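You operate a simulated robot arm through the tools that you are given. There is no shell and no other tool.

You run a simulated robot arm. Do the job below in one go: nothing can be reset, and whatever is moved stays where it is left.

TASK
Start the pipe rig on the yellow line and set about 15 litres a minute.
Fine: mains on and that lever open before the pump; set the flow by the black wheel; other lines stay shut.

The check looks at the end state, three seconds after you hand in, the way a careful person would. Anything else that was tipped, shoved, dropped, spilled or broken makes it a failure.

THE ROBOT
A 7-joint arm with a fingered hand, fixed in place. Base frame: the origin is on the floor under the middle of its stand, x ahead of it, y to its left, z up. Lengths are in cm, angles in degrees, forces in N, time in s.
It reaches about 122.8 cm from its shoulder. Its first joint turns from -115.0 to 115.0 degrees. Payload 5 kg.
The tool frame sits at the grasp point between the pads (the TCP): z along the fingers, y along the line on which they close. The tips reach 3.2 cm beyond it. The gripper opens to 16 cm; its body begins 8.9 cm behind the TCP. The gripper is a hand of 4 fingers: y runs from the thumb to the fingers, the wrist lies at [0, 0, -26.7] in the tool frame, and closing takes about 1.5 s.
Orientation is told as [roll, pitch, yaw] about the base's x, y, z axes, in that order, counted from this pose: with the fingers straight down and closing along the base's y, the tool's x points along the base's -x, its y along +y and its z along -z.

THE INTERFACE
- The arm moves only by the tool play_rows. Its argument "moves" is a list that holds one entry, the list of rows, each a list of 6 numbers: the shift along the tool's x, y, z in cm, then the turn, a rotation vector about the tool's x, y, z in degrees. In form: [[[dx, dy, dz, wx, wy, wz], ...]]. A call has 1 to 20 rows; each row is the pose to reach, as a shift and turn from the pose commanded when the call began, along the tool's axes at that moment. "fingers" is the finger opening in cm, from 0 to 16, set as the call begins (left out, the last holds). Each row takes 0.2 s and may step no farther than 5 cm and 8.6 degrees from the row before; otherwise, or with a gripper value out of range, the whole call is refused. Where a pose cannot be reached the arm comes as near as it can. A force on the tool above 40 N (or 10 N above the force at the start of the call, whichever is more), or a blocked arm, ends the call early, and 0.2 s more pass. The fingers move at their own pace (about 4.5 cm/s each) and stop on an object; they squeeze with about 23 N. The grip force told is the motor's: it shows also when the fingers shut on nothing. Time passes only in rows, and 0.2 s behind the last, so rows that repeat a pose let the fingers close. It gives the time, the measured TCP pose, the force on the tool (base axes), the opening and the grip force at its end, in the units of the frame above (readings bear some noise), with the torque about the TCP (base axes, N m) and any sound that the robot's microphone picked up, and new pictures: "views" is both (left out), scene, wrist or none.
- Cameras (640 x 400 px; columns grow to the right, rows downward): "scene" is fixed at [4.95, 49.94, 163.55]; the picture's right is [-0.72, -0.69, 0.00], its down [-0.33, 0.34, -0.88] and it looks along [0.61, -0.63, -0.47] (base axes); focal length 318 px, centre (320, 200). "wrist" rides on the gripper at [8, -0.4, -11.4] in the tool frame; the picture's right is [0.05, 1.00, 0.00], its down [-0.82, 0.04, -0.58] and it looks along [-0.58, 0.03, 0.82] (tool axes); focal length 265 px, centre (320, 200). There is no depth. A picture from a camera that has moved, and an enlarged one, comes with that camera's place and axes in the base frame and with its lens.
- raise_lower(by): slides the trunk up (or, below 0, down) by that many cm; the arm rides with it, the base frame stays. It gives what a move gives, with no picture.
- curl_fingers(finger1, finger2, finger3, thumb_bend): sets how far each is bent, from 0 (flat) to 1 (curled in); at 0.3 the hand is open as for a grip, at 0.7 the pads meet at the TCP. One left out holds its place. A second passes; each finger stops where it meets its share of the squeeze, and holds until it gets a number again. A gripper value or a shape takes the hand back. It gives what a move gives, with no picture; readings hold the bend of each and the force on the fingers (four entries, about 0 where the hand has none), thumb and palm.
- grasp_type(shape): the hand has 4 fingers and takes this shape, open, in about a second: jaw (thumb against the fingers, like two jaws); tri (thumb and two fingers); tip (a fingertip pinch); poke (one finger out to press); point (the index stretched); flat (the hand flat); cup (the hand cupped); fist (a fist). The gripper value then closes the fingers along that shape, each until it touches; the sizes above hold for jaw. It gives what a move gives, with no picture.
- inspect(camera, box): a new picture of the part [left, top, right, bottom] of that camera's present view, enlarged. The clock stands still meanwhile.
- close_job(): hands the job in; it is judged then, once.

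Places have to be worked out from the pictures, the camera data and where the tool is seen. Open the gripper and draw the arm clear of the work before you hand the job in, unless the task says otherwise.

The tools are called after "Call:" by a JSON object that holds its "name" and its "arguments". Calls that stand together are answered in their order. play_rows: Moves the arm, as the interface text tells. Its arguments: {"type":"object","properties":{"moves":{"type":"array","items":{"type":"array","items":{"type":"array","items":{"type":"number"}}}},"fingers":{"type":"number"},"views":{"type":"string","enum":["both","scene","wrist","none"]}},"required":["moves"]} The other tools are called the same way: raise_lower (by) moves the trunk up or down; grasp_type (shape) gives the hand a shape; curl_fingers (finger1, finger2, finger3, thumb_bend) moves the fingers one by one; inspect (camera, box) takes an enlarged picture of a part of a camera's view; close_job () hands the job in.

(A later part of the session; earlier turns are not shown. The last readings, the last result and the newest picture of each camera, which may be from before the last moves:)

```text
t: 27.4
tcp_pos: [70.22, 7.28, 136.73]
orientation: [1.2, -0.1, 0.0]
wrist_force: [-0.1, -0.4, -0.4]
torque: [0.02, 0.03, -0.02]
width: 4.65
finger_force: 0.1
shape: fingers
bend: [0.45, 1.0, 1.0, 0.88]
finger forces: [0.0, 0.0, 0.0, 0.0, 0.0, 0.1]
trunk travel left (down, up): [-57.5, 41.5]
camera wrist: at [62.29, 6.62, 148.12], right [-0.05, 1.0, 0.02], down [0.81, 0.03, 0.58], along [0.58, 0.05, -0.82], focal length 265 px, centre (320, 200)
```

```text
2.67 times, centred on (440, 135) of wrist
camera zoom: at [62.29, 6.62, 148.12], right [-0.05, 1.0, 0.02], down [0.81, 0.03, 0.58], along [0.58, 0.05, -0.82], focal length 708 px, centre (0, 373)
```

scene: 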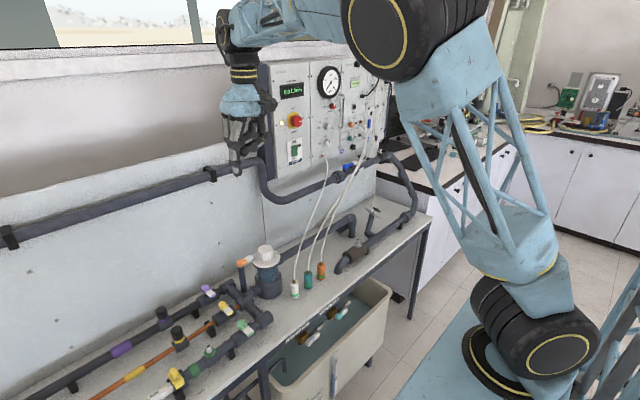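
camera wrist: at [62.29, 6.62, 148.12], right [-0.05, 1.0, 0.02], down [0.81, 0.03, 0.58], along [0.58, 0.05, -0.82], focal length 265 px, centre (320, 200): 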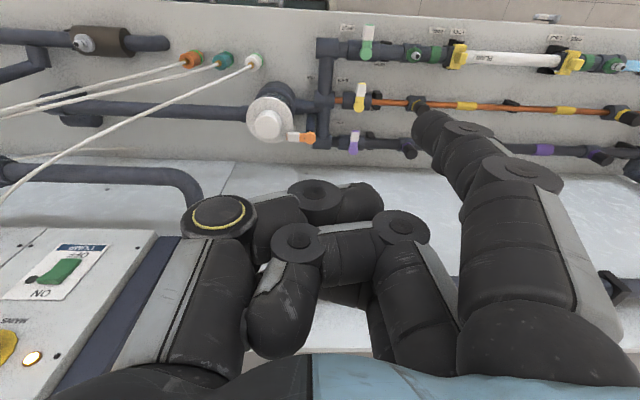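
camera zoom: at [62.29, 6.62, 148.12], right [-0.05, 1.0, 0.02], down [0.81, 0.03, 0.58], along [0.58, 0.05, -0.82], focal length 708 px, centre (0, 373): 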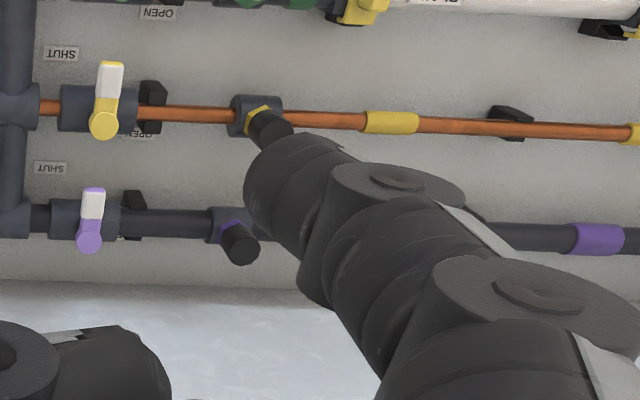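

The tip sits at about tool (2.7, 6.5, 4), with the curled fingers about 4 cm above it. Keeping the palm toward the robot clears the tall filter and the orange standpipe, so I'll straighten finger 1 a bit, yaw the hand -90° and come lower over the front of the manifold.

Call:
{"name": "curl_fingers", "arguments": {"finger1": 0.35}}

Call:
{"name": "play_rows", "arguments": {"moves": [[[0.5, 0.5, 2, 0, 0, 8.2], [1, 1, 4, 0, 0, 16.4], [1.5, 1.5, 6, 0, 0, 24.6], [2, 2, 8, 0, 0, 32.8], [2.5, 2.5, 10, 0, 0, 41], [3, 3, 12, 0, 0, 49.2], [3.5, 3.5, 14, 0, 0, 57.4], [4, 4, 16, 0, 0, 65.6], [4, 4.5, 18, 0, 0, 73.8], [4, 5, 20, 0, 0, 82], [4, 5, 22, 0, 0, 90]]]}}

```text
t: 28.4
tcp_pos: [70.47, 7.29, 136.66]
orientation: [1.2, -0.1, -0.1]
wrist_force: [-0.4, -0.2, -0.1]
torque: [0.02, 0.0, 0.01]
width: 5.92
finger_force: 0.1
shape: fingers
bend: [0.35, 1.0, 1.0, 0.88]
finger forces: [0.1, 0.0, 0.1, 0.1, 0.1, 0.0]
trunk travel left (down, up): [-57.5, 41.5]
```

```text
t: 30.8
tcp_pos: [66.5, 12.8, 114.84]
orientation: [0.0, 1.2, -90.2]
wrist_force: [-0.1, 0.4, -0.4]
torque: [-0.02, -0.02, 0.03]
width: 5.97
finger_force: 0.0
shape: fingers
bend: [0.35, 1.0, 1.0, 0.88]
finger forces: [0.0, 0.0, 0.0, 0.0, 0.0, 0.0]
trunk travel left (down, up): [-57.5, 41.5]
camera wrist: at [66.11, 20.51, 126.45], right [1.0, 0.05, 0.0], down [0.04, -0.83, 0.56], along [0.03, -0.56, -0.83], focal length 265 px, centre (320, 200)
```

scene: 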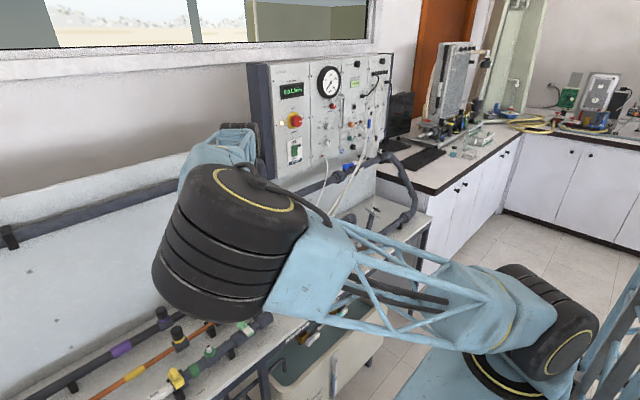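
wrist: 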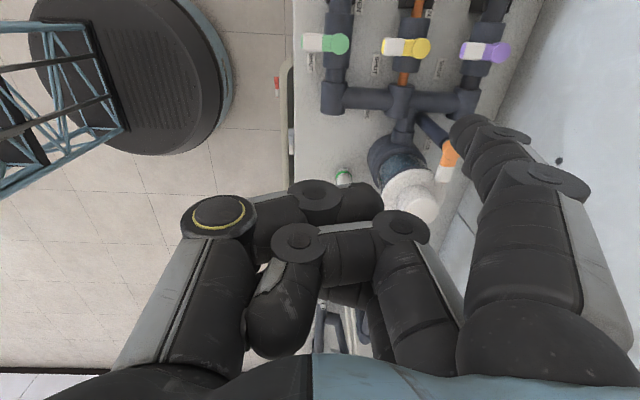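

The yaw worked, and finger 1's tip is at about (75, 15.5, 110.5), nearly above the spot beside the yellow lever. I'll lower 20 cm, shift slightly, and check.

Call:
{"name": "play_rows", "arguments": {"moves": [[[0, 0.2, 3.5, 0, 0, 0], [-0.1, 0.4, 7, 0, 0, 0], [-0.2, 0.6, 10.5, 0, 0, 0], [-0.3, 0.8, 14, 0, 0, 0], [-0.3, 1, 17, 0, 0, 0], [-0.3, 1, 20, 0, 0, 0]]]}}

```text
t: 32.1
tcp_pos: [67.39, 12.83, 94.98]
orientation: [0.1, 1.2, -90.3]
wrist_force: [0.2, 0.4, -0.3]
torque: [-0.02, 0.01, 0.02]
width: 5.94
finger_force: 0.1
shape: fingers
bend: [0.35, 1.0, 1.0, 0.88]
finger forces: [0.0, 0.0, 0.0, 0.0, 0.0, 0.1]
trunk travel left (down, up): [-57.5, 41.5]
camera wrist: at [66.91, 20.61, 106.47], right [1.0, 0.05, 0.0], down [0.04, -0.83, 0.56], along [0.03, -0.56, -0.83], focal length 265 px, centre (320, 200)
```

scene: 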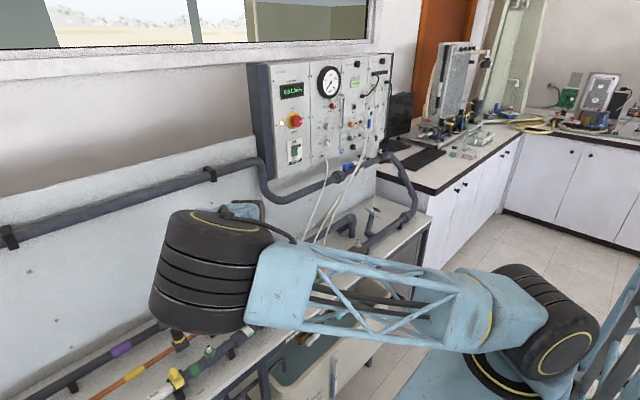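
wrist: 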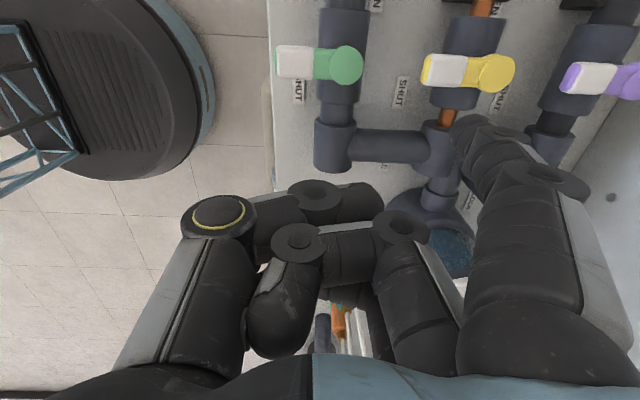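

The fingertip is at about (75.9, 15.5, 90.5), just beside the yellow lever on its -y side. I'll zoom in to check its tip against the lever before descending.

Call:
{"name": "inspect", "arguments": {"camera": "wrist", "box": [380, 40, 572, 160]}}

```text
3.33 times, centred on (476, 100) of wrist
camera zoom: at [66.91, 20.61, 106.47], right [1.0, 0.05, 0.0], down [0.04, -0.83, 0.56], along [0.03, -0.56, -0.83], focal length 885 px, centre (-200, 533)
```

zoom: 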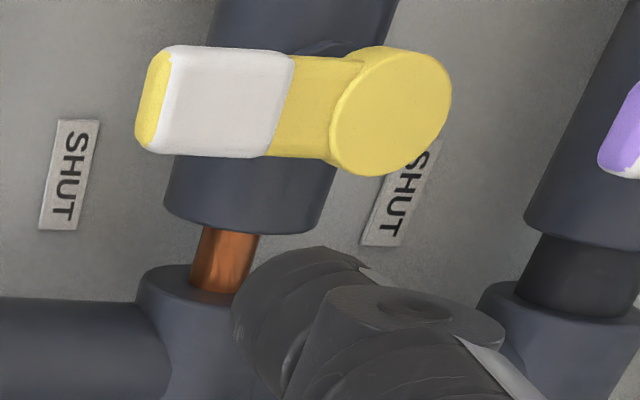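

The tip is in line and about 1.4 cm off the lever's side. I'll descend 7.8 cm beside the handle.

Call:
{"name": "play_rows", "arguments": {"moves": [[[-0.1, 0.2, 2, 0, 0, 0], [-0.2, 0.4, 4, 0, 0, 0], [-0.3, 0.4, 5.5, 0, 0, 0], [-0.3, 0.4, 6.8, 0, 0, 0], [-0.3, 0.4, 7.8, 0, 0, 0]]]}}

Call:
{"name": "inspect", "arguments": {"camera": "wrist", "box": [380, 40, 572, 160]}}

```text
t: 33.4
tcp_pos: [67.91, 12.8, 87.0]
orientation: [-0.1, 1.2, -90.1]
wrist_force: [1.2, 0.1, 0.2]
torque: [0.03, 0.01, 0.01]
width: 5.98
finger_force: 0.1
shape: fingers
bend: [0.35, 1.0, 1.0, 0.88]
finger forces: [0.1, 0.0, 0.0, 0.0, 0.0, 0.0]
trunk travel left (down, up): [-57.5, 41.5]
camera wrist: at [67.41, 20.54, 98.62], right [1.0, 0.05, 0.0], down [0.04, -0.83, 0.56], along [0.03, -0.56, -0.83], focal length 265 px, centre (320, 200)
```

scene: 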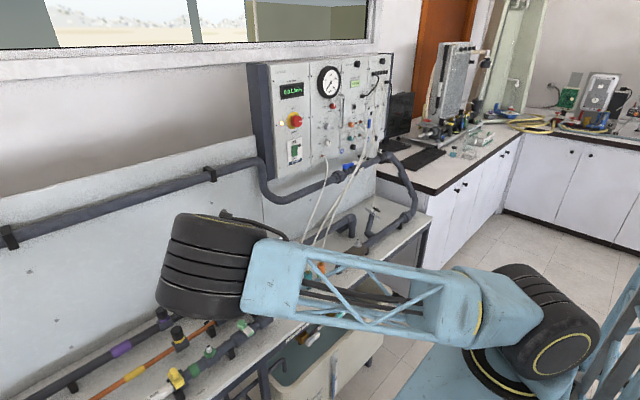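
wrist: 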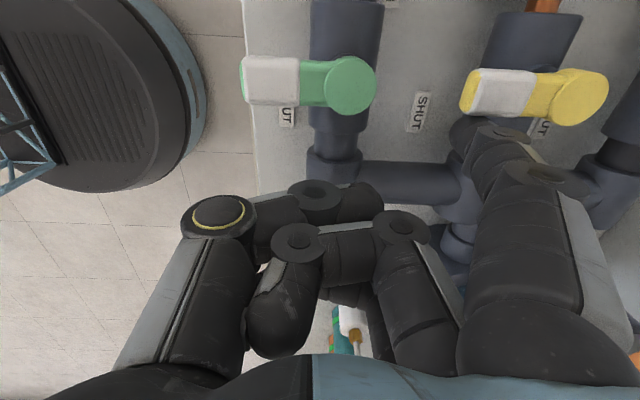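

```text
3.33 times, centred on (476, 100) of wrist
camera zoom: at [67.41, 20.54, 98.62], right [1.0, 0.05, 0.0], down [0.04, -0.83, 0.56], along [0.03, -0.56, -0.83], focal length 885 px, centre (-200, 533)
```

zoom: 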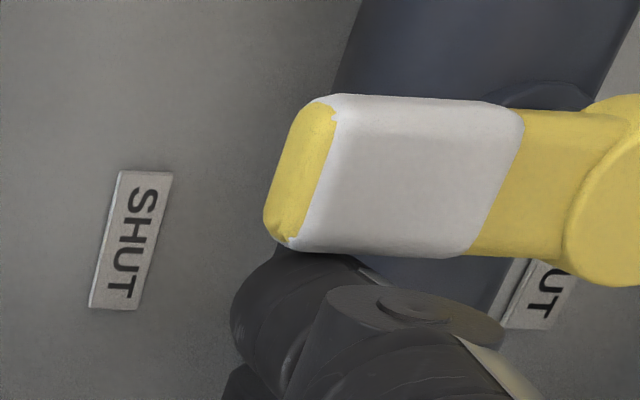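

The fingertip is right beside the handle with no force. I'll push in an arc about the pivot, first through about 45°, watching the force.

Call:
{"name": "play_rows", "arguments": {"moves": [[[0.5, -0.1, 0, 0, 0, 0], [1.0, -0.3, 0, 0, 0, 0], [1.6, -0.45, 0, 0, 0, 0], [2.2, -0.5, 0, 0, 0, 0], [2.8, -0.5, 0, 0, 0, 0], [3.4, -0.4, 0, 0, 0, 0], [3.9, -0.3, 0, 0, 0, 0]]], "views": "wrist"}}

```text
t: 35.0
tcp_pos: [67.55, 16.75, 87.11]
orientation: [0.0, 1.1, -90.0]
wrist_force: [-0.2, -1.7, 1.1]
torque: [-0.01, -0.02, -0.03]
width: 5.93
finger_force: 0.6
shape: fingers
bend: [0.35, 1.0, 1.0, 0.88]
finger forces: [0.9, 0.0, 0.0, 0.0, 0.1, 0.0]
trunk travel left (down, up): [-57.5, 41.5]
camera wrist: at [67.07, 24.44, 98.73], right [1.0, 0.05, 0.0], down [0.04, -0.83, 0.56], along [0.03, -0.56, -0.83], focal length 265 px, centre (320, 200)
```

wrist: 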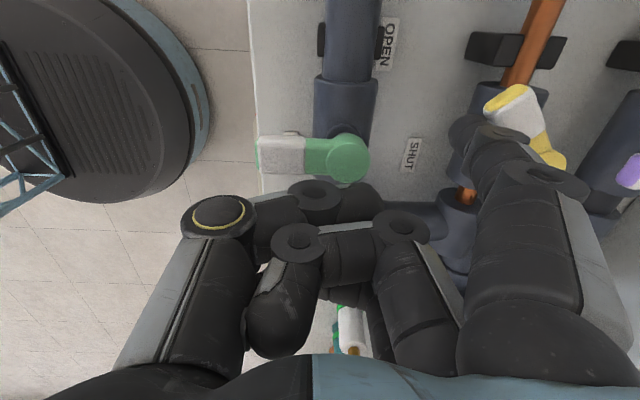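

The lever is following, now past 45° toward OPEN. I'll finish the arc until it lies along the pipe.

Call:
{"name": "play_rows", "arguments": {"moves": [[[0.55, 0.25, 0, 0, 0, 0], [1.1, 0.5, 0, 0, 0, 0], [1.55, 0.85, 0, 0, 0, 0], [1.95, 1.25, 0, 0, 0, 0], [2.3, 1.7, 0, 0, 0, 0], [2.6, 2.2, 0, 0, 0, 0], [2.75, 2.6, 0, 0, 0, 0]]], "views": "wrist"}}

Call:
{"name": "inspect", "arguments": {"camera": "wrist", "box": [400, 40, 640, 190]}}

```text
t: 36.5
tcp_pos: [70.08, 19.31, 87.22]
orientation: [0.0, 1.2, -90.1]
wrist_force: [-3.2, -1.2, 0.7]
torque: [-0.01, -0.01, 0.0]
width: 5.81
finger_force: 0.6
shape: fingers
bend: [0.36, 1.0, 1.0, 0.88]
finger forces: [1.6, 0.0, 0.1, 0.0, 0.0, 0.1]
trunk travel left (down, up): [-57.5, 41.5]
camera wrist: at [69.73, 27.1, 98.76], right [1.0, 0.05, 0.0], down [0.04, -0.83, 0.56], along [0.03, -0.56, -0.83], focal length 265 px, centre (320, 200)
```

wrist: 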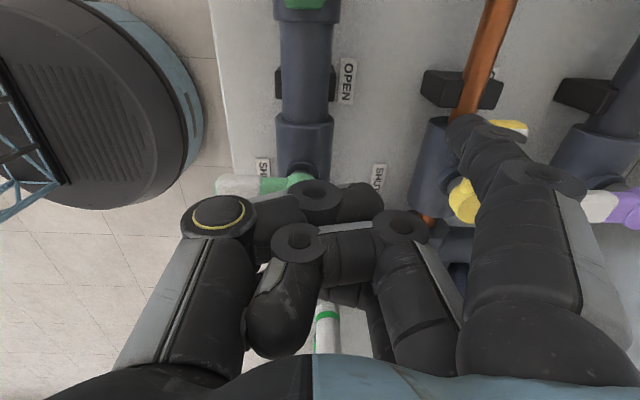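

```text
2.67 times, centred on (520, 115) of wrist
camera zoom: at [69.73, 27.1, 98.76], right [1.0, 0.05, 0.0], down [0.04, -0.83, 0.56], along [0.03, -0.56, -0.83], focal length 708 px, centre (-213, 427)
```

zoom: 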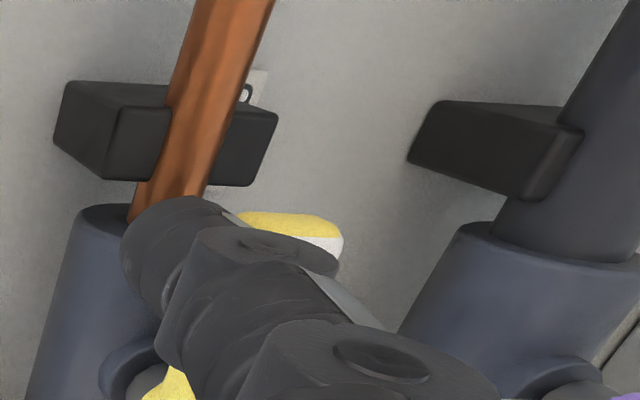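

The lever looks roughly along the pipe. I'll ease the finger back off it toward -x, lift a little, and look.

Call:
{"name": "play_rows", "arguments": {"moves": [[[0, -0.8, 0, 0, 0, 0], [0, -1.6, 0, 0, 0, 0], [0, -2, -3, 0, 0, 0], [0, -2.5, -7, 0, 0, 0], [0, -3, -11, 0, 0, 0]]]}}

Call:
{"name": "inspect", "arguments": {"camera": "wrist", "box": [380, 40, 572, 160]}}

Call:
{"name": "inspect", "arguments": {"camera": "wrist", "box": [260, 60, 640, 297]}}

```text
t: 37.8
tcp_pos: [67.07, 19.07, 98.06]
orientation: [0.1, 1.2, -90.1]
wrist_force: [0.4, 0.3, -0.3]
torque: [0.01, -0.05, -0.03]
width: 5.95
finger_force: 0.0
shape: fingers
bend: [0.35, 1.0, 1.0, 0.88]
finger forces: [0.1, 0.0, 0.1, 0.0, 0.0, 0.0]
trunk travel left (down, up): [-57.5, 41.5]
camera wrist: at [66.65, 26.79, 109.73], right [1.0, 0.05, 0.0], down [0.04, -0.83, 0.56], along [0.03, -0.56, -0.83], focal length 265 px, centre (320, 200)
```

scene: 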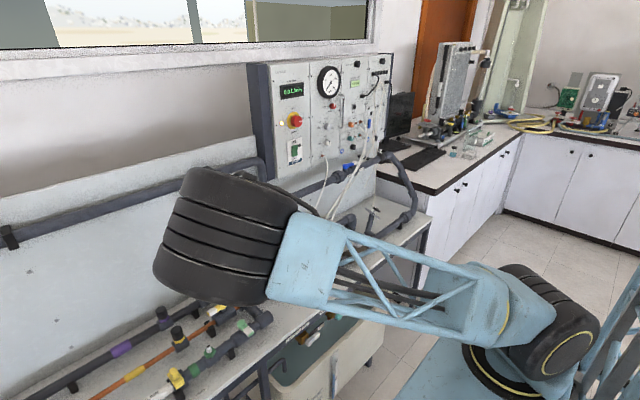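
wrist: 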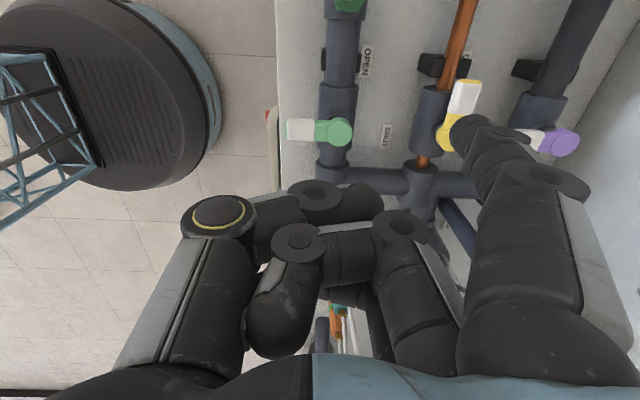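

```text
3.33 times, centred on (476, 100) of wrist
camera zoom: at [66.65, 26.79, 109.73], right [1.0, 0.05, 0.0], down [0.04, -0.83, 0.56], along [0.03, -0.56, -0.83], focal length 885 px, centre (-200, 533)
```

zoom: 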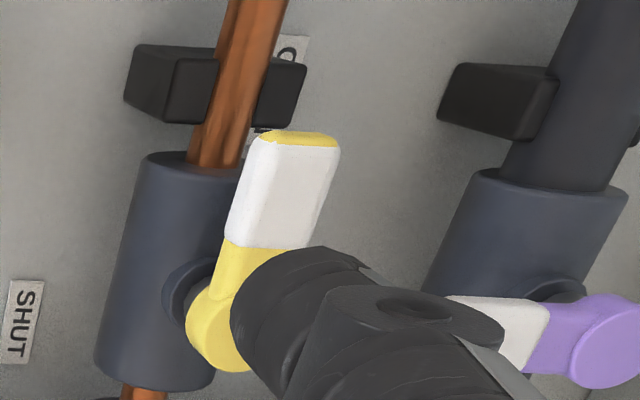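

```text
1.68 times, centred on (450, 178) of wrist
camera zoom: at [66.65, 26.79, 109.73], right [1.0, 0.05, 0.0], down [0.04, -0.83, 0.56], along [0.03, -0.56, -0.83], focal length 447 px, centre (101, 236)
```

zoom: 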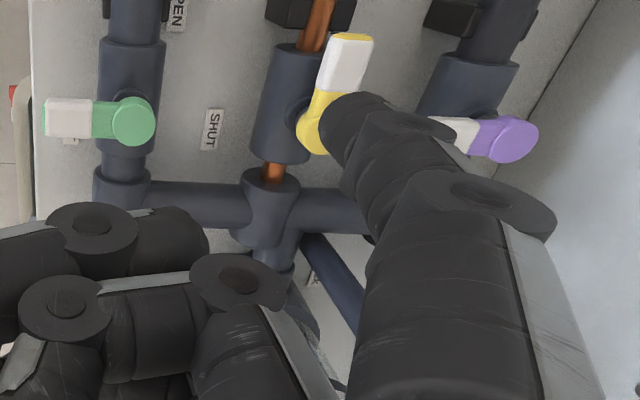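

The yellow lever now lies along the pipe at OPEN, and the green and purple levers are untouched at SHUT. I'll lift away and unwind the yaw, then head for the pump rocker.

Call:
{"name": "play_rows", "arguments": {"moves": [[[0, 0, -4, 0, 0, 0], [-0.5, 0, -8, 0, 0, -8.2], [-1.5, 0.2, -12, 0, 0, -16.4], [-3, 0.4, -15.5, 0, 0, -24.6], [-5, 0.6, -19, 0, 0, -32.8], [-7, 0.8, -22, 0, 0, -41], [-9, 1, -25, 0, 0, -49.2], [-11, 1.2, -28, 0, 0, -57.4], [-13, 1.4, -31, 0, 0, -65.6], [-15, 1.6, -34, 0, 0, -73.8], [-17, 1.8, -36, 0, 0, -82], [-19, 2, -37, 0, 0, -90]]], "views": "scene"}}

Call:
{"name": "inspect", "arguments": {"camera": "scene", "box": [160, 260, 288, 340]}}

```text
t: 40.4
tcp_pos: [69.04, -0.76, 134.81]
orientation: [1.4, 0.0, 0.0]
wrist_force: [0.0, -0.5, -0.2]
torque: [0.04, 0.0, -0.01]
width: 5.96
finger_force: 0.0
shape: fingers
bend: [0.35, 1.0, 1.0, 0.88]
finger forces: [0.0, 0.0, 0.0, 0.1, 0.0, 0.0]
trunk travel left (down, up): [-57.5, 41.5]
```

scene: 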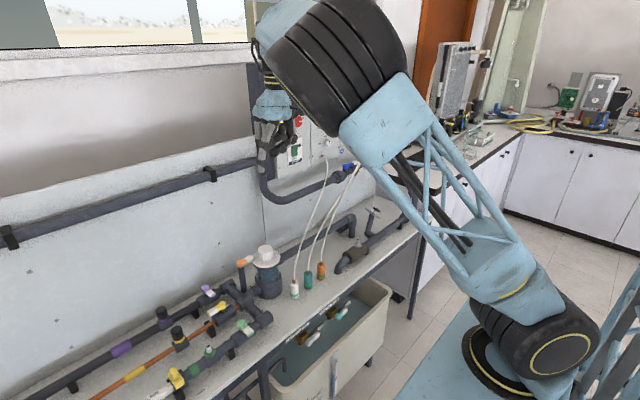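

```text
5.00 times, centred on (224, 300) of scene
camera zoom: at [4.95, 49.94, 163.55], right [-0.72, -0.69, 0.0], down [-0.33, 0.34, -0.88], along [0.61, -0.63, -0.47], focal length 1590 px, centre (800, -300)
```

zoom: 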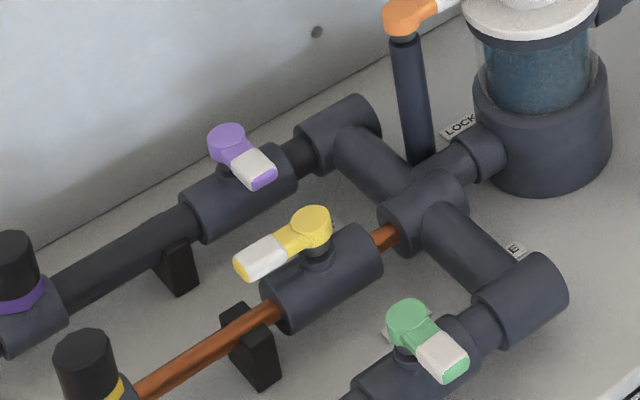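

The scene view confirms it: yellow lever parallel to its pipe, the others still crosswise. Next I'll go back toward the panel while pitching the hand level, aiming finger 1 at the top (ON) half of the green rocker near (96, -29.5, 122.8).

Call:
{"name": "play_rows", "arguments": {"moves": [[[0, -4, 0, 0, 0, 0], [0, -8, 0, 0, -5, 0], [0, -12, 0.5, 0, -11, 0], [0, -16, 1, 0, -18, 0], [0, -20, 2, 0, -25, 0], [0, -24, 3, 0, -32, 0], [0, -28, 4, 0, -39, 0], [0, -31, 5, 0, -46, 0]]], "views": "none"}}

Call:
{"name": "play_rows", "arguments": {"moves": [[[0, 0, 0, 0, 0, 0], [0, 0, 0, 0, 0, 0]]]}}

```text
t: 42.1
tcp_pos: [68.95, -31.89, 129.09]
orientation: [1.7, -46.2, -1.5]
wrist_force: [0.2, -0.7, -0.3]
torque: [0.02, 0.01, 0.03]
width: 5.96
finger_force: 0.1
shape: fingers
bend: [0.35, 1.0, 1.0, 0.88]
finger forces: [0.0, 0.0, 0.1, 0.0, 0.0, 0.0]
trunk travel left (down, up): [-57.5, 41.5]
```

```text
t: 42.8
tcp_pos: [68.92, -31.76, 129.05]
orientation: [1.7, -46.1, -1.4]
wrist_force: [0.4, -0.1, 0.1]
torque: [0.03, 0.01, 0.01]
width: 5.96
finger_force: 0.1
shape: fingers
bend: [0.35, 1.0, 1.0, 0.88]
finger forces: [0.0, 0.0, 0.0, 0.1, 0.0, 0.0]
trunk travel left (down, up): [-57.5, 41.5]
camera wrist: at [55.12, -32.19, 131.17], right [-0.03, 1.0, -0.02], down [0.15, 0.02, 0.99], along [0.99, 0.03, -0.15], focal length 265 px, centre (320, 200)
```

scene: 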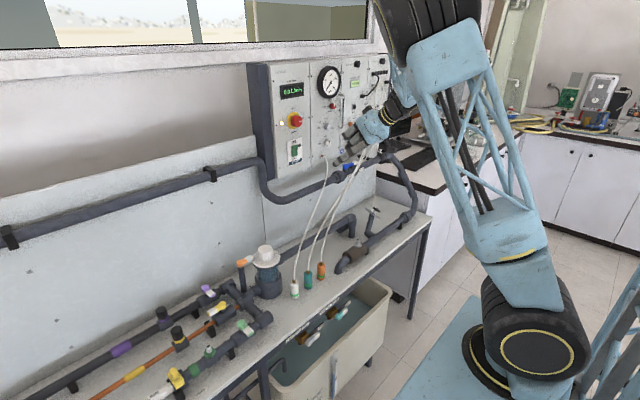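
wrist: 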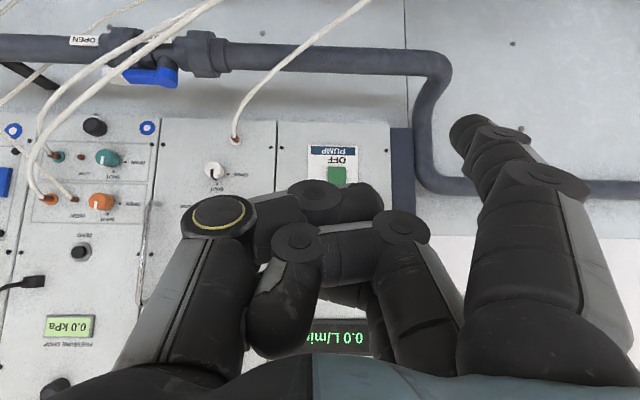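

Path is clear so far at pitch -46°. I'll finish levelling the hand and shift right so that finger 1 lines up with the rocker.

Call:
{"name": "play_rows", "arguments": {"moves": [[[-0.3, -0.8, 0.9, 0, -6.3, 0], [-0.6, -1.6, 1.8, 0, -12.6, 0], [-0.9, -2.5, 2.7, 0, -18.9, 0], [-1.2, -3.4, 3.6, 0, -25.2, 0], [-1.5, -4.3, 4.5, 0, -31.5, 0], [-1.8, -5.2, 5.5, 0, -37.8, 0], [-2, -6, 6.4, 0, -44, 0]]]}}

```text
t: 44.4
tcp_pos: [75.11, -37.52, 125.8]
orientation: [96.6, -88.8, -96.7]
wrist_force: [0.4, -0.5, -0.6]
torque: [0.01, -0.02, 0.02]
width: 5.95
finger_force: 0.0
shape: fingers
bend: [0.35, 1.0, 1.0, 0.88]
finger forces: [0.1, 0.1, 0.1, 0.1, 0.0, 0.0]
trunk travel left (down, up): [-57.5, 41.5]
camera wrist: at [63.71, -37.92, 117.88], right [0.0, 1.0, -0.03], down [-0.58, 0.03, 0.81], along [0.82, 0.02, 0.58], focal length 265 px, centre (320, 200)
```

scene: 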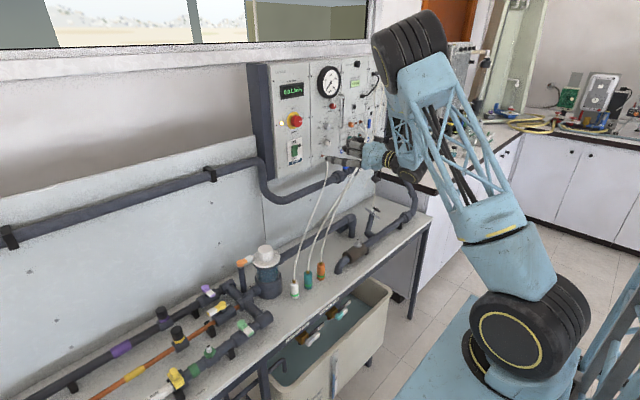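
wrist: 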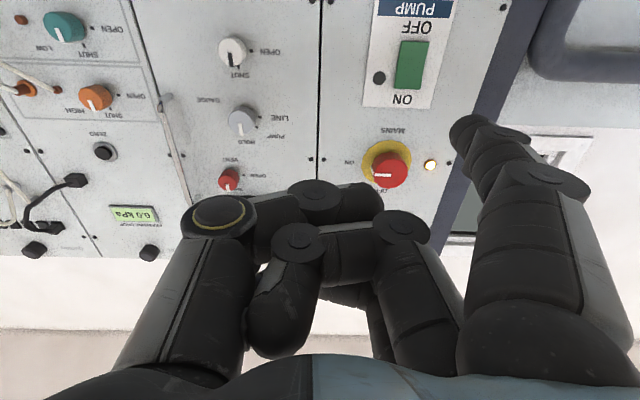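

The hand is level and the rocker is just ahead-left of the fingertip. I'll zoom for accurate aim.

Call:
{"name": "inspect", "arguments": {"camera": "wrist", "box": [352, 10, 544, 130]}}

Call:
{"name": "inspect", "arguments": {"camera": "scene", "box": [270, 100, 398, 180]}}

Call:
{"name": "inspect", "arguments": {"camera": "wrist", "box": [400, 90, 560, 190]}}

```text
3.33 times, centred on (448, 70) of wrist
camera zoom: at [63.71, -37.92, 117.88], right [0.0, 1.0, -0.03], down [-0.58, 0.03, 0.81], along [0.82, 0.02, 0.58], focal length 885 px, centre (-107, 633)
```

zoom: 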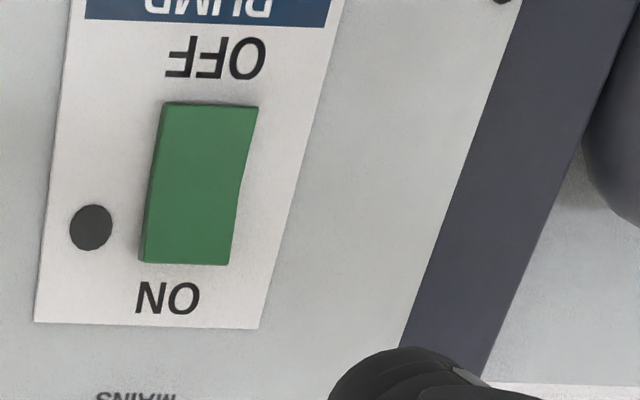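

```text
5.00 times, centred on (334, 140) of scene
camera zoom: at [4.95, 49.94, 163.55], right [-0.72, -0.69, 0.0], down [-0.33, 0.34, -0.88], along [0.61, -0.63, -0.47], focal length 1590 px, centre (250, 500)
```

zoom: 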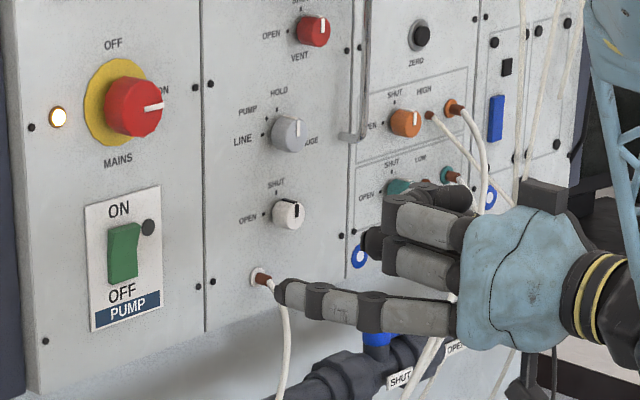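

```text
4.00 times, centred on (480, 140) of wrist
camera zoom: at [63.71, -37.92, 117.88], right [0.0, 1.0, -0.03], down [-0.58, 0.03, 0.81], along [0.82, 0.02, 0.58], focal length 1062 px, centre (-320, 440)
```

zoom: 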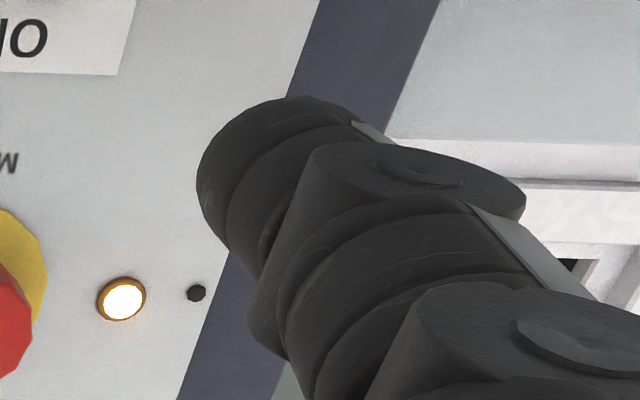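

Triangulating from both cameras puts the rocker at about y=-28.5, z=119.7–124.6, with its front near x≈95. The fingertip is at (79, -29.3, 123). I'll shift it to the ON half and advance to about 2.5 cm short.

Call:
{"name": "play_rows", "arguments": {"moves": [[[-0.1, 0.2, 3, 0, 0, 0], [-0.2, 0.4, 6, 0, 0, 0], [-0.3, 0.6, 9, 0, 0, 0], [-0.4, 0.8, 11.5, 0, 0, 0], [-0.4, 0.8, 13.5, 0, 0, 0]]]}}

Call:
{"name": "inspect", "arguments": {"camera": "wrist", "box": [352, 30, 544, 150]}}

Call:
{"name": "inspect", "arguments": {"camera": "scene", "box": [270, 100, 398, 180]}}

```text
t: 45.5
tcp_pos: [88.56, -36.82, 126.43]
orientation: [91.8, -88.8, -91.9]
wrist_force: [0.0, 0.8, 0.4]
torque: [0.0, 0.02, 0.01]
width: 5.95
finger_force: 0.1
shape: fingers
bend: [0.35, 1.0, 1.0, 0.88]
finger forces: [0.0, 0.0, 0.0, 0.0, 0.1, 0.1]
trunk travel left (down, up): [-57.5, 41.5]
camera wrist: at [77.16, -37.03, 118.43], right [0.0, 1.0, -0.03], down [-0.58, 0.03, 0.82], along [0.82, 0.02, 0.58], focal length 265 px, centre (320, 200)
```

scene: 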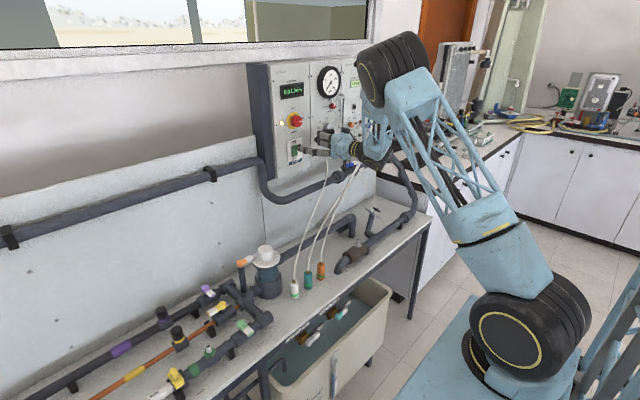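
wrist: 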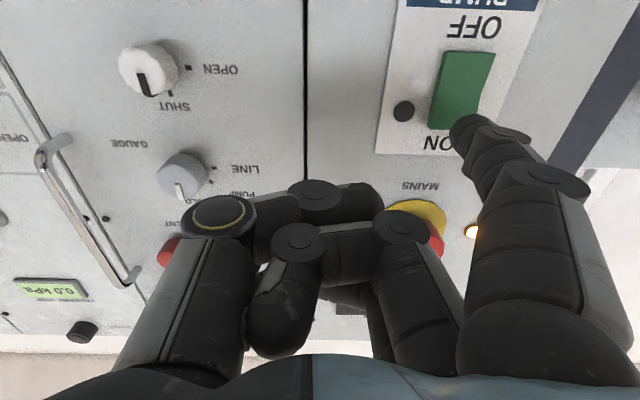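

```text
3.33 times, centred on (448, 90) of wrist
camera zoom: at [77.16, -37.03, 118.43], right [0.0, 1.0, -0.03], down [-0.58, 0.03, 0.82], along [0.82, 0.02, 0.58], focal length 885 px, centre (-107, 567)
```

zoom: 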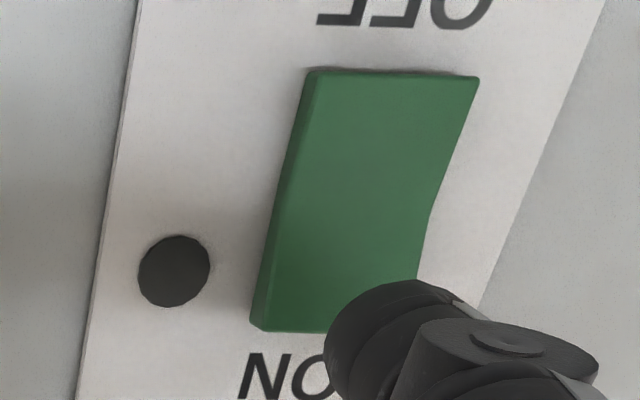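

```text
5.00 times, centred on (334, 140) of scene
camera zoom: at [4.95, 49.94, 163.55], right [-0.72, -0.69, 0.0], down [-0.33, 0.34, -0.88], along [0.61, -0.63, -0.47], focal length 1590 px, centre (250, 500)
```

zoom: 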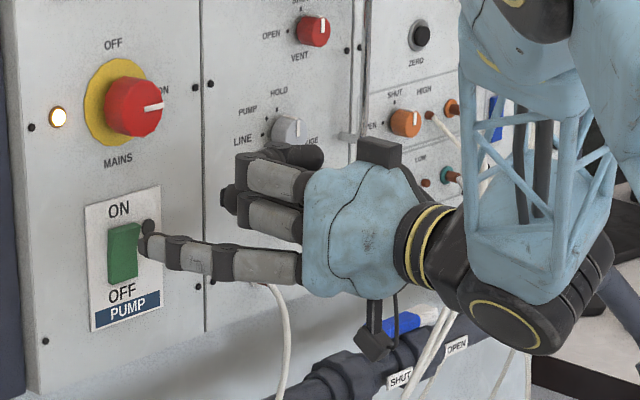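

The fingertip is aimed at the ON half. I'll advance slowly in small steps to press it.

Call:
{"name": "play_rows", "arguments": {"moves": [[[0, 0, 0.7, 0, 0, 0], [0, 0, 1.3, 0, 0, 0], [0, 0, 1.8, 0, 0, 0], [0, 0, 2.2, 0, 0, 0], [0, 0, 2.6, 0, 0, 0]]]}}

Call:
{"name": "inspect", "arguments": {"camera": "scene", "box": [255, 70, 351, 170]}}

```text
t: 46.8
tcp_pos: [90.8, -37.23, 126.39]
orientation: [92.3, -88.8, -92.7]
wrist_force: [-24.5, -7.9, -0.3]
torque: [-0.32, 0.85, 1.98]
width: 6.18
finger_force: 11.7
shape: fingers
bend: [0.35, 1.0, 1.0, 0.88]
finger forces: [23.9, 0.1, 0.0, 0.0, 0.1, 0.0]
trunk travel left (down, up): [-57.5, 41.5]
heard: click
camera wrist: at [79.35, -37.37, 118.46], right [0.01, 1.0, -0.03], down [-0.58, 0.03, 0.82], along [0.82, 0.01, 0.58], focal length 265 px, centre (320, 200)
```

scene: 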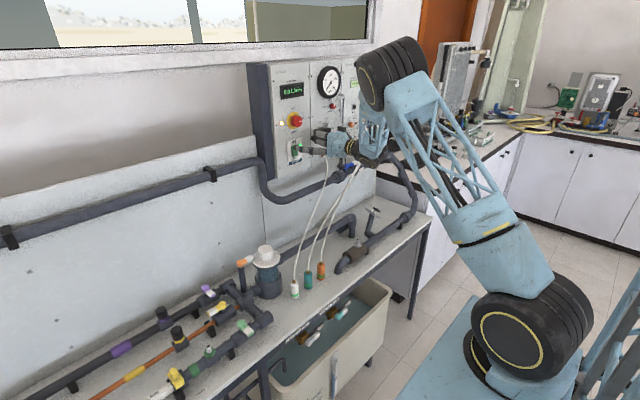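
wrist: 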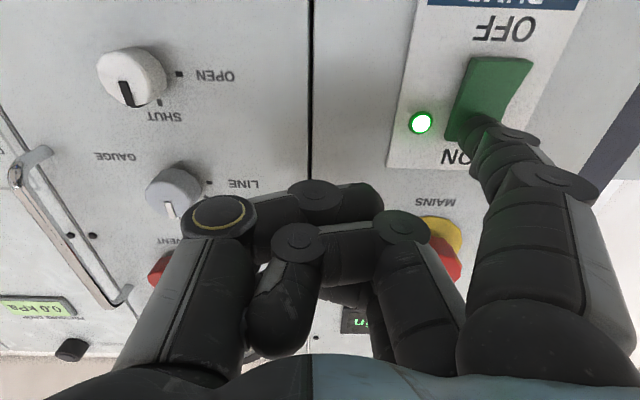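

```text
4.00 times, centred on (303, 120) of scene
camera zoom: at [4.95, 49.94, 163.55], right [-0.72, -0.69, 0.0], down [-0.33, 0.34, -0.88], along [0.61, -0.63, -0.47], focal length 1272 px, centre (388, 520)
```

zoom: 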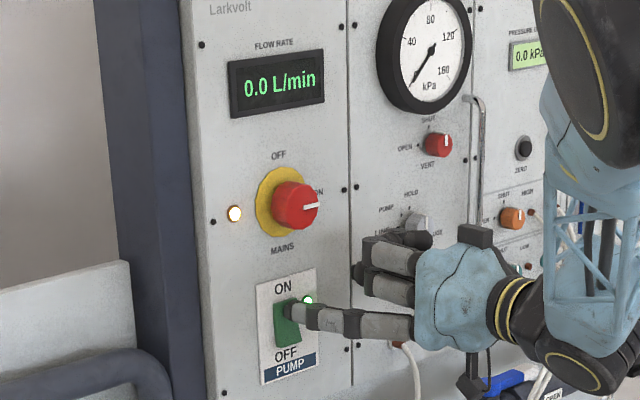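

A click was heard and the green pump lamp is lit, so the pump is on. I'll pull straight back and check the flow reading.

Call:
{"name": "play_rows", "arguments": {"moves": [[[0, 0, -2, 0, 0, 0], [0, 0, -5, 0, 0, 0], [0, 0, -9, 0, 0, 0], [0, 0, -13, 0, 0, 0], [0, 0, -17, 0, 0, 0]]], "views": "wrist"}}

Call:
{"name": "inspect", "arguments": {"camera": "scene", "box": [255, 70, 351, 170]}}

Call:
{"name": "inspect", "arguments": {"camera": "scene", "box": [320, 180, 416, 240]}}

```text
t: 48.0
tcp_pos: [74.16, -36.83, 126.51]
orientation: [94.5, -88.8, -94.5]
wrist_force: [-0.2, -0.1, 0.1]
torque: [-0.02, 0.0, 0.03]
width: 5.97
finger_force: 0.0
shape: fingers
bend: [0.35, 1.0, 1.0, 0.88]
finger forces: [0.0, 0.1, 0.0, 0.0, 0.1, 0.1]
trunk travel left (down, up): [-57.5, 41.5]
camera wrist: at [62.79, -37.06, 118.44], right [0.0, 1.0, -0.03], down [-0.58, 0.03, 0.82], along [0.82, 0.02, 0.58], focal length 265 px, centre (320, 200)
```

wrist: 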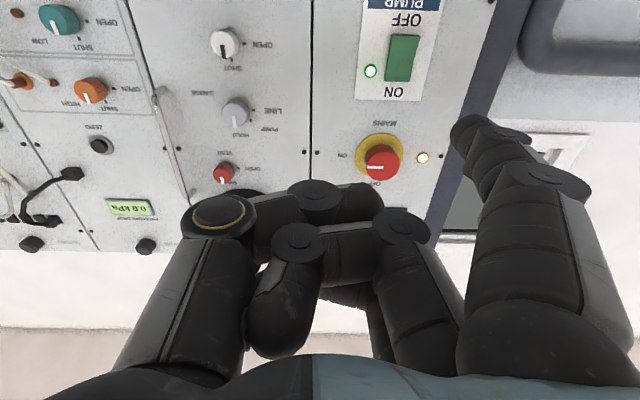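

```text
4.00 times, centred on (303, 120) of scene
camera zoom: at [4.95, 49.94, 163.55], right [-0.72, -0.69, 0.0], down [-0.33, 0.34, -0.88], along [0.61, -0.63, -0.47], focal length 1272 px, centre (388, 520)
```

zoom: 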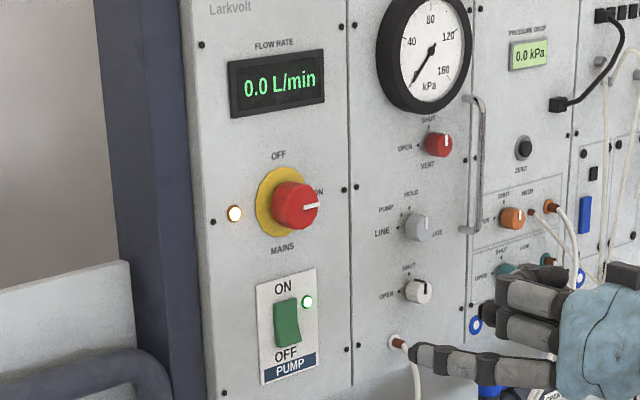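

```text
6.67 times, centred on (368, 210) of scene
camera zoom: at [4.95, 49.94, 163.55], right [-0.72, -0.69, 0.0], down [-0.33, 0.34, -0.88], along [0.61, -0.63, -0.47], focal length 2120 px, centre (0, 133)
```

zoom: 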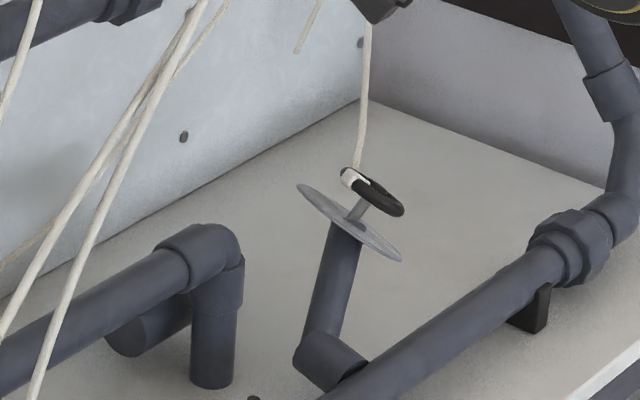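

The pump runs but flow reads 0.0 L/min, so the wheel valve is presumably shut. I'll take the hand back to an open jaw and pitch it down above the front of the bench, to view the black wheel at close range.

Call:
{"name": "play_rows", "arguments": {"moves": [[[0, -1, -2, 0, 6, 0], [0, -2, -4, 0, 12, 0], [0, -4, -6, 0, 18, 0], [0, -6, -8, 0, 25, 0], [0, -8, -9, 0, 32, 0], [0, -10, -10, 0, 39, 0], [0, -12, -11, 0, 46, 0], [0, -14, -12, 0, 53, 0], [0, -16, -12, 0, 60, 0], [0, -18, -12, 0, 67, 0], [0, -20, -12, 0, 74, 0], [0, -22, -12, 0, 82, 0], [0, -23, -12, 0, 90, 0]]], "fingers": 16}}

```text
t: 50.8
tcp_pos: [61.99, -59.69, 125.58]
orientation: [1.2, 0.2, -0.2]
wrist_force: [0.4, 0.0, -0.6]
torque: [0.04, -0.01, -0.01]
width: 15.22
finger_force: 0.0
shape: point
bend: [0.3, 1.0, 1.0, 0.55]
finger forces: [0.0, 0.1, 0.0, 0.0, 0.0, 0.0]
trunk travel left (down, up): [-57.5, 41.5]
camera wrist: at [53.99, -60.42, 137.2], right [-0.05, 1.0, 0.02], down [0.82, 0.03, 0.58], along [0.58, 0.05, -0.82], focal length 265 px, centre (320, 200)
```

scene: 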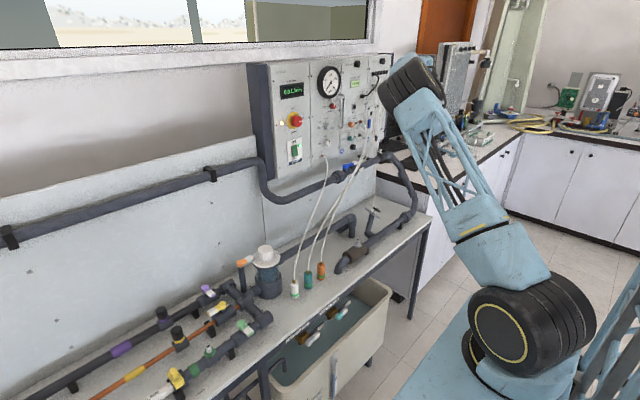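
wrist: 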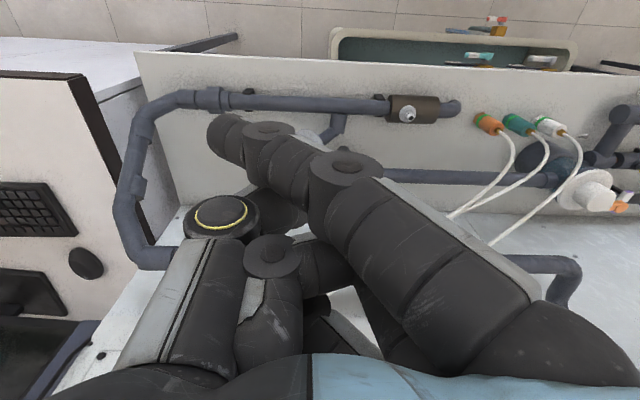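

The hand fell back to the last shape (point) and hides the wheel. I'll set it to jaw, open, and look again.

Call:
{"name": "grasp_type", "arguments": {"shape": "jaw"}}

Call:
{"name": "play_rows", "arguments": {"moves": [[[0, 0, 0, 0, 0, 0], [0, 0, 0, 0, 0, 0]]], "fingers": 16, "views": "wrist"}}

Call:
{"name": "inspect", "arguments": {"camera": "scene", "box": [255, 70, 351, 130]}}

```text
t: 51.6
tcp_pos: [61.94, -59.73, 125.79]
orientation: [1.2, 0.0, 0.0]
wrist_force: [-0.6, 0.7, 0.1]
torque: [-0.04, 0.03, 0.03]
width: 15.97
finger_force: 0.1
shape: jaw
bend: [0.3, 0.3, 0.3, 0.3]
finger forces: [0.1, 0.0, 0.0, 0.0, 0.1, 0.0]
trunk travel left (down, up): [-57.5, 41.5]
```

```text
t: 52.2
tcp_pos: [61.8, -59.58, 125.89]
orientation: [1.2, -0.1, -0.1]
wrist_force: [-0.2, 0.4, 0.1]
torque: [-0.01, 0.03, 0.02]
width: 15.98
finger_force: 0.0
shape: jaw
bend: [0.3, 0.3, 0.3, 0.3]
finger forces: [0.0, 0.0, 0.1, 0.0, 0.1, 0.0]
trunk travel left (down, up): [-57.5, 41.5]
camera wrist: at [53.9, -60.37, 137.25], right [-0.05, 1.0, 0.02], down [0.81, 0.03, 0.58], along [0.58, 0.05, -0.82], focal length 265 px, centre (320, 200)
```

wrist: 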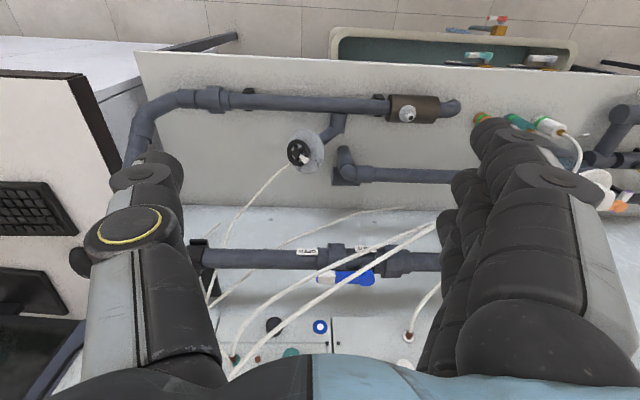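

```text
6.67 times, centred on (303, 100) of scene
camera zoom: at [4.95, 49.94, 163.55], right [-0.72, -0.69, 0.0], down [-0.33, 0.34, -0.88], along [0.61, -0.63, -0.47], focal length 2120 px, centre (433, 867)
```

zoom: 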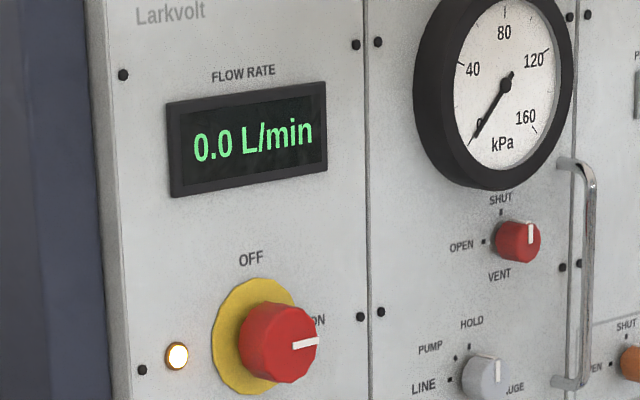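

The wheel is visible between the fingers. I'll zoom in on it and its scale disc.

Call:
{"name": "inspect", "arguments": {"camera": "wrist", "box": [256, 100, 384, 180]}}

Call:
{"name": "inspect", "arguments": {"camera": "wrist", "box": [200, 80, 456, 240]}}

Call:
{"name": "inspect", "arguments": {"camera": "scene", "box": [352, 195, 390, 219]}}

```text
5.00 times, centred on (320, 140) of wrist
camera zoom: at [53.9, -60.37, 137.25], right [-0.05, 1.0, 0.02], down [0.81, 0.03, 0.58], along [0.58, 0.05, -0.82], focal length 1327 px, centre (320, 500)
```

zoom: 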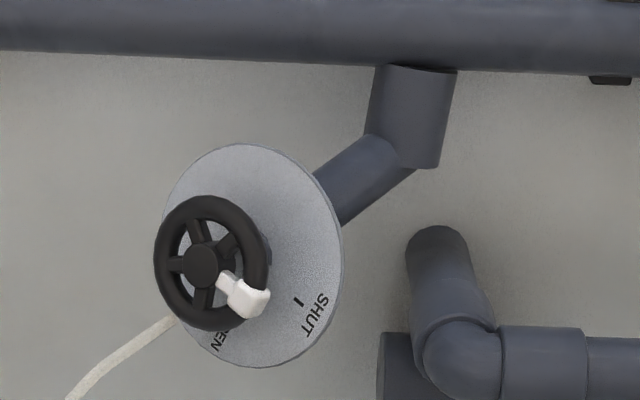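

```text
2.50 times, centred on (328, 160) of wrist
camera zoom: at [53.9, -60.37, 137.25], right [-0.05, 1.0, 0.02], down [0.81, 0.03, 0.58], along [0.58, 0.05, -0.82], focal length 664 px, centre (300, 300)
```

zoom: 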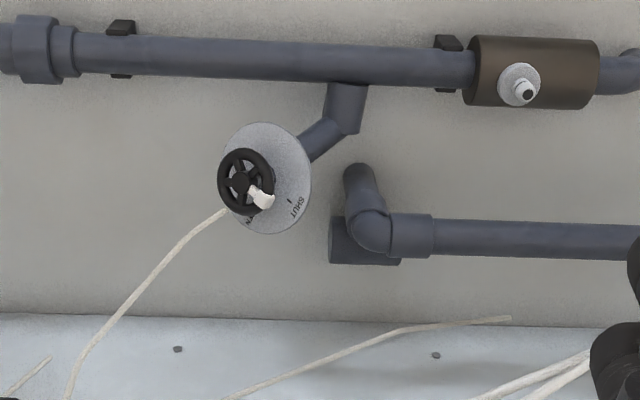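

```text
16.00 times, centred on (371, 207) of scene
camera zoom: at [4.95, 49.94, 163.55], right [-0.72, -0.69, 0.0], down [-0.33, 0.34, -0.88], along [0.61, -0.63, -0.47], focal length 5088 px, centre (-496, 88)
```

zoom: 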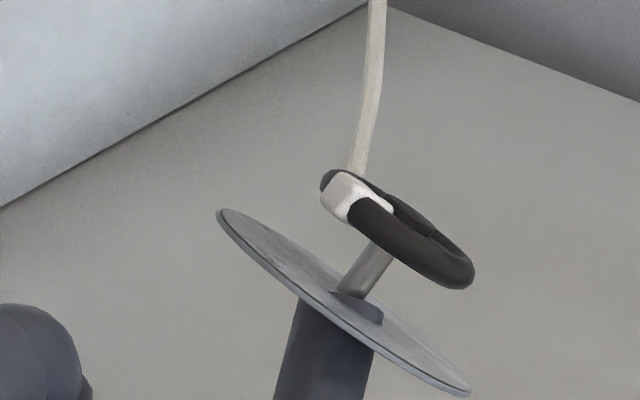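

The wheel centre works out at about (76.9, -62.7, 88.6), on an axis tilted 45° up and to -y, and its white pointer sits at SHUT on the scale disc. I'll move closer to read the disc and judge the turning direction.

Call:
{"name": "play_rows", "arguments": {"moves": [[[-1.5, -0.8, 4, 0, 0, 0], [-3, -1.6, 8, 0, 0, 0], [-4.5, -2.4, 12, 0, 0, 0], [-5.5, -3, 16, 0, 0, 0], [-6, -3.4, 19, 0, 0, 0]]]}}

Call:
{"name": "inspect", "arguments": {"camera": "wrist", "box": [240, 120, 400, 220]}}

```text
t: 53.5
tcp_pos: [68.24, -62.64, 106.8]
orientation: [1.2, 0.0, 0.0]
wrist_force: [-0.6, -0.5, 0.3]
torque: [-0.03, 0.01, 0.03]
width: 16.0
finger_force: 0.1
shape: jaw
bend: [0.3, 0.3, 0.3, 0.3]
finger forces: [0.0, 0.1, 0.0, 0.0, 0.1, 0.0]
trunk travel left (down, up): [-57.5, 41.5]
camera wrist: at [60.15, -63.37, 118.23], right [-0.05, 1.0, 0.02], down [0.81, 0.03, 0.58], along [0.58, 0.05, -0.82], focal length 265 px, centre (320, 200)
```

scene: 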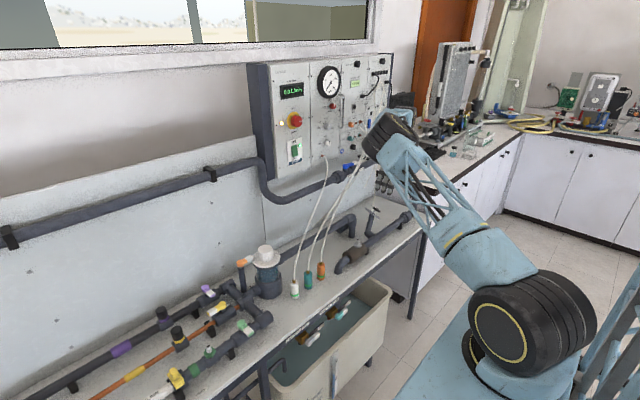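
wrist: 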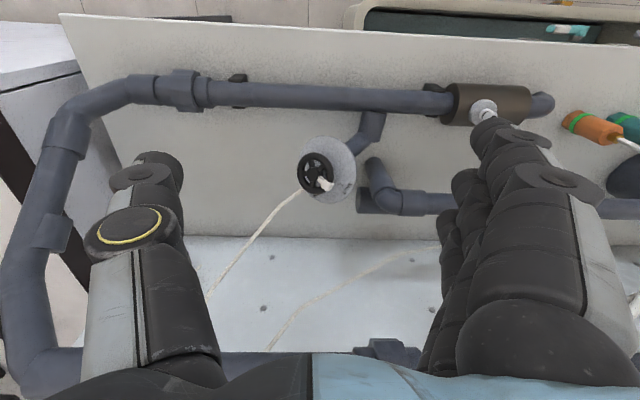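

```text
4.00 times, centred on (320, 170) of wrist
camera zoom: at [60.15, -63.37, 118.23], right [-0.05, 1.0, 0.02], down [0.81, 0.03, 0.58], along [0.58, 0.05, -0.82], focal length 1062 px, centre (320, 320)
```

zoom: 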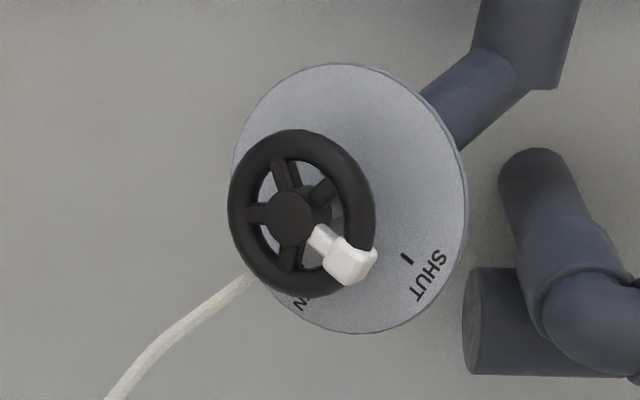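

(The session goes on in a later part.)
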